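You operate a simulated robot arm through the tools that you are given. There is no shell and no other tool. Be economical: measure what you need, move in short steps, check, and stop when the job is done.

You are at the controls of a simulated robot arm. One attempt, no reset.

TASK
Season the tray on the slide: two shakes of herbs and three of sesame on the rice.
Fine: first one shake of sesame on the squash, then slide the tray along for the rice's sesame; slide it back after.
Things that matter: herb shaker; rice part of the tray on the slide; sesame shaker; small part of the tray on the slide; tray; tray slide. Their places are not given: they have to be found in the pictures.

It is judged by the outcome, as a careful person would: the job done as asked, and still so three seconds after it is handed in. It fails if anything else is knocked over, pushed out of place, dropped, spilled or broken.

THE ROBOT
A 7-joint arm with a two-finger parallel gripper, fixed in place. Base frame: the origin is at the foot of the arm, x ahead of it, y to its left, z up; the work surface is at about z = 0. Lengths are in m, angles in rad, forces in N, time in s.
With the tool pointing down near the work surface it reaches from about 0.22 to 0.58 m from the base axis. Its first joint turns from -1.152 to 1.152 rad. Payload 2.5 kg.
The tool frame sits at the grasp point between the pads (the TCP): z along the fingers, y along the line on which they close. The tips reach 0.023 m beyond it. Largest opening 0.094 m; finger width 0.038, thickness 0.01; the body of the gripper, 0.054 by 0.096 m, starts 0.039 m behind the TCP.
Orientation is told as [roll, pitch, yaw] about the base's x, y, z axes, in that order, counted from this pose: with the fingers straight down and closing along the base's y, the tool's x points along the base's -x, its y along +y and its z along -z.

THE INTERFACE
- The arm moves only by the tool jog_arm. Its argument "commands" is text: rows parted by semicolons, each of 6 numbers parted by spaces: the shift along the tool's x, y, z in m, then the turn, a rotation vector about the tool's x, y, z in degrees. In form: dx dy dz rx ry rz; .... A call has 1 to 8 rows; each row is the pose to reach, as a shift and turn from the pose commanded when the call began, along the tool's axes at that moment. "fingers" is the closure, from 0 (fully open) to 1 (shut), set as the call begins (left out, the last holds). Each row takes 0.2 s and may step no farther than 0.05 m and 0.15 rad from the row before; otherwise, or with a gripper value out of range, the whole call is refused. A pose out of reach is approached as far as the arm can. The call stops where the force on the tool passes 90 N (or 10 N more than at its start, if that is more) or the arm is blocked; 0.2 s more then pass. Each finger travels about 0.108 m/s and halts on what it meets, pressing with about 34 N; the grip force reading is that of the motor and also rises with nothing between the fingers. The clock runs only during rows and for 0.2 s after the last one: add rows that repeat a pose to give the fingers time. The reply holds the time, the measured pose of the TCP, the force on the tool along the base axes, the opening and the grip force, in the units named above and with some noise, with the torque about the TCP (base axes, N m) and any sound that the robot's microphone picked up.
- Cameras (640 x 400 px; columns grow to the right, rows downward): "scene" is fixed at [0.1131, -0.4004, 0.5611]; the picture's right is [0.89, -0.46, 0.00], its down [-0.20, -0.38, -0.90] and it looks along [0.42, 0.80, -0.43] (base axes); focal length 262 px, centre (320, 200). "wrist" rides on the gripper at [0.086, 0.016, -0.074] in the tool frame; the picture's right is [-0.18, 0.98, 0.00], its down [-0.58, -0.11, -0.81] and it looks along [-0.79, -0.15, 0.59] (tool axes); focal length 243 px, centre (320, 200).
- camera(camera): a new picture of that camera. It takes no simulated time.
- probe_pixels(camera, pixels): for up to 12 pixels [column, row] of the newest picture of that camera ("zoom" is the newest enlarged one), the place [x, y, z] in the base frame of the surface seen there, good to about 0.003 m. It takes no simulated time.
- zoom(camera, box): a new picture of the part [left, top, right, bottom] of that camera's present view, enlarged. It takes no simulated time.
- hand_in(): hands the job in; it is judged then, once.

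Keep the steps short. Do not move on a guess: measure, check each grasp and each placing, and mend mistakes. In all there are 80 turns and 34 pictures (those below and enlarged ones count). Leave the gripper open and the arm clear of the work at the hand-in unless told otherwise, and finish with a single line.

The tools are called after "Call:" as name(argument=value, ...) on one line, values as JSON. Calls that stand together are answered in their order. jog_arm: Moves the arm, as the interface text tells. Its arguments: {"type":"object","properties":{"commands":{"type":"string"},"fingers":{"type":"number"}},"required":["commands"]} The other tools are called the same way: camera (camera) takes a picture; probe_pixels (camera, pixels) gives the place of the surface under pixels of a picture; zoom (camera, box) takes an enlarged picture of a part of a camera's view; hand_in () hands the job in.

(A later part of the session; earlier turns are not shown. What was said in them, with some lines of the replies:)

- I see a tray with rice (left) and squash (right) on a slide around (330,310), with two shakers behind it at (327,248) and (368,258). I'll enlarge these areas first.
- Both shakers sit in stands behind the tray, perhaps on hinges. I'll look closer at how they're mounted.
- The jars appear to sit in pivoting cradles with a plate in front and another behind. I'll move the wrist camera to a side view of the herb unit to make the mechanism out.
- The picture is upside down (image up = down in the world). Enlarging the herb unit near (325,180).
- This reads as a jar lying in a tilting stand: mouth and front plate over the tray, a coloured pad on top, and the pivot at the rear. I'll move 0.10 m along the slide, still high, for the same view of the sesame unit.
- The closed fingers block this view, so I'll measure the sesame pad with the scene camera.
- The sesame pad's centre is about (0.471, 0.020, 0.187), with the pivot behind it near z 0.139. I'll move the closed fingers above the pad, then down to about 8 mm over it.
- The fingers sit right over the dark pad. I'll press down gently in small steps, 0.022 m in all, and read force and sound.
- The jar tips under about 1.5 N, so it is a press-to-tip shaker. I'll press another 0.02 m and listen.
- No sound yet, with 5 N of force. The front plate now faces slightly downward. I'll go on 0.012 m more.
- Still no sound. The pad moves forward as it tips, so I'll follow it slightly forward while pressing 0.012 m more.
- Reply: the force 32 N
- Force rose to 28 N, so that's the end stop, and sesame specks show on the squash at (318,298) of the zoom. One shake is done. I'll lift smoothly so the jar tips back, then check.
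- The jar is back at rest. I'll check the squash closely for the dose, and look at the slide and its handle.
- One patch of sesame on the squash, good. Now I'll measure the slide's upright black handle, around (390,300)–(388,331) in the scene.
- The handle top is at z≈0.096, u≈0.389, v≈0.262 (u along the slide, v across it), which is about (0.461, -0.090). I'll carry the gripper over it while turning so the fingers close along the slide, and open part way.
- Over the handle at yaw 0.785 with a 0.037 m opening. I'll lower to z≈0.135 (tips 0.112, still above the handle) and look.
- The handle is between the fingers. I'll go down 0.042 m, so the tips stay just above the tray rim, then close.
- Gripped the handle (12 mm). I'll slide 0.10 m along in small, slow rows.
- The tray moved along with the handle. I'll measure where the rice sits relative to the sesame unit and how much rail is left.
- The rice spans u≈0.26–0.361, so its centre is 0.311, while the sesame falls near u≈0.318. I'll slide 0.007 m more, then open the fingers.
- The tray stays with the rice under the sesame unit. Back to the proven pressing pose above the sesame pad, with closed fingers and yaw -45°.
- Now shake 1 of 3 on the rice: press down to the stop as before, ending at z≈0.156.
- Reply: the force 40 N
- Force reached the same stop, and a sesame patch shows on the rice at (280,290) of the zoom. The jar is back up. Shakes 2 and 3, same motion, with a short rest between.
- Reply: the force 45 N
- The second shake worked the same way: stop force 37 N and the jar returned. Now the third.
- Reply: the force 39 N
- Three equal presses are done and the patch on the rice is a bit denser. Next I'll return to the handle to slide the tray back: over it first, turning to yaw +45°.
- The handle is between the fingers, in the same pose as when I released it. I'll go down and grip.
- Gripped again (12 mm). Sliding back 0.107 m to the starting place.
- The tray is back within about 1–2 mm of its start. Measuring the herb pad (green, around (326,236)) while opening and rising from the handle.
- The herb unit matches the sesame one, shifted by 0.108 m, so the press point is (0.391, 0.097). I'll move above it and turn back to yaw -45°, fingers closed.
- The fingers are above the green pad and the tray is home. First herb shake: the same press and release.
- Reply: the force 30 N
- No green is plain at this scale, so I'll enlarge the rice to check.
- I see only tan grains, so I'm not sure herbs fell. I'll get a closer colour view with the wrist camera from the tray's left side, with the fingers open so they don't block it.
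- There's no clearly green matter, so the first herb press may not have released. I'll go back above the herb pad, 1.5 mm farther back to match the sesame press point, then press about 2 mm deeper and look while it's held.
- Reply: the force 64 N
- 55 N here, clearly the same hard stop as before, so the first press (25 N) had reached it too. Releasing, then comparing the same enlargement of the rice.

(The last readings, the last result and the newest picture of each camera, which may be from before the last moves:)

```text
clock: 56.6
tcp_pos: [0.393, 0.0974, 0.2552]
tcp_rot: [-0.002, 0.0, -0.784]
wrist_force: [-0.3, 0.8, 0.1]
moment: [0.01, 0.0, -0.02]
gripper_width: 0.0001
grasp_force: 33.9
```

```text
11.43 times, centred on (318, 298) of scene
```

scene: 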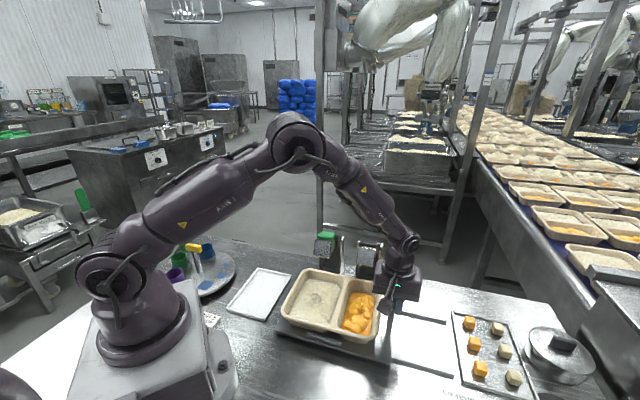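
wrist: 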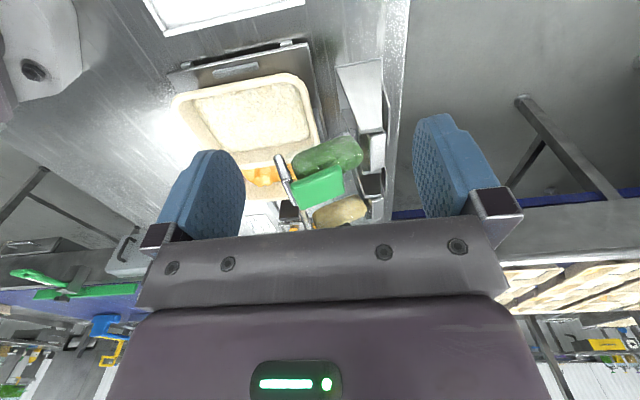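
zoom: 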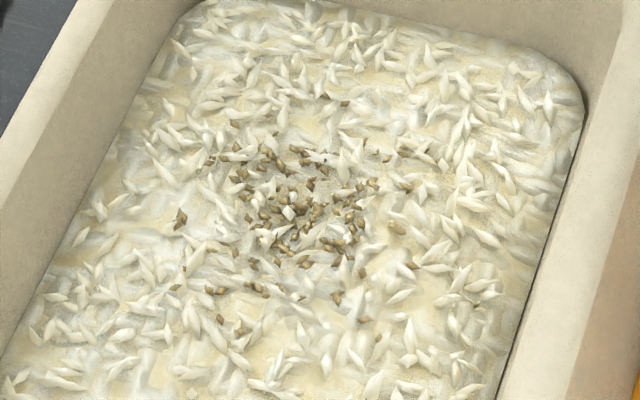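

The picture looks unchanged from after the first herb press, though the stop was reached both times. I'll take one tight enlargement to tell seeds from herb flakes.

Call:
zoom(camera="scene", box=[309, 287, 325, 303])

```text
16.00 times, centred on (317, 295) of scene
```

zoom: 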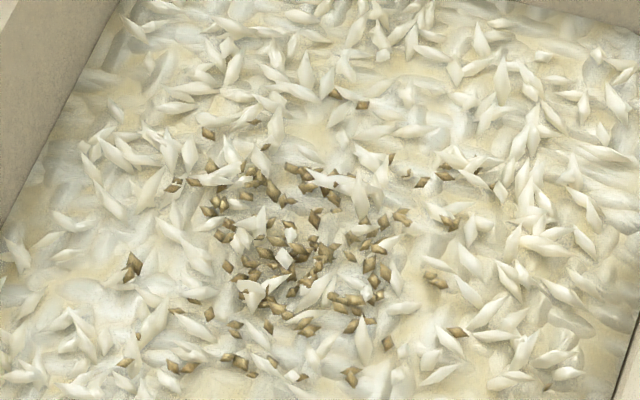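

Only seeds are visible in the rice, but the herb jar hit its hard stop both times at the same tilt that made the sesame jar release. For the last check I'll return to the early side view of the herb jar with open fingers. That lets me compare its contents and confirm it's back at rest.

Call:
jog_arm(commands="0.037 0.0113 0 0 0 0;0.074 0.0226 0 0 0 0;0.111 0.0338 0 0 0 0;0.111 0.0338 0 0 0 0", fingers=0)

Call:
zoom(camera="wrist", box=[170, 70, 400, 222])

```text
clock: 57.6
tcp_pos: [0.3372, 0.2011, 0.2568]
tcp_rot: [0.0, -0.001, -0.786]
wrist_force: [-0.8, -0.2, -0.4]
moment: [0.01, 0.01, 0.0]
gripper_width: 0.0939
grasp_force: 0.0
```

```text
2.63 times, centred on (285, 146) of wrist
```

zoom: 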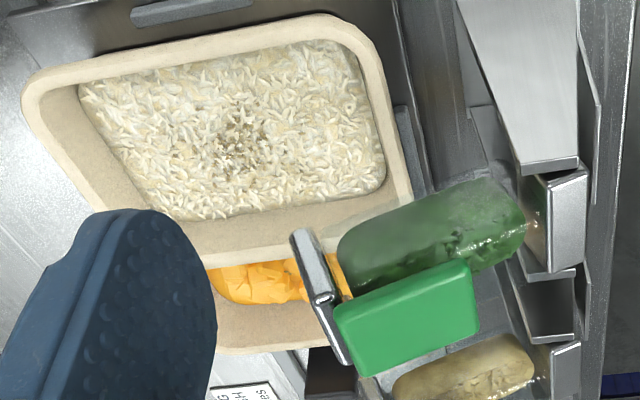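

The herb jar is back at rest and its contents have shifted from tipping. The tray is home, nothing was knocked over, and the gripper is open and clear of the work. Pressing again could overdose the rice, so I'm handing in.

Call:
hand_in()

```text
The job is handed in.
```

Handed in: one sesame press on the squash (seeds seen), three sesame on the rice (seeds seen), tray slid back to its start, and two herb presses to the hard stop, though I saw no herbs on the rice and can't confirm any fell.
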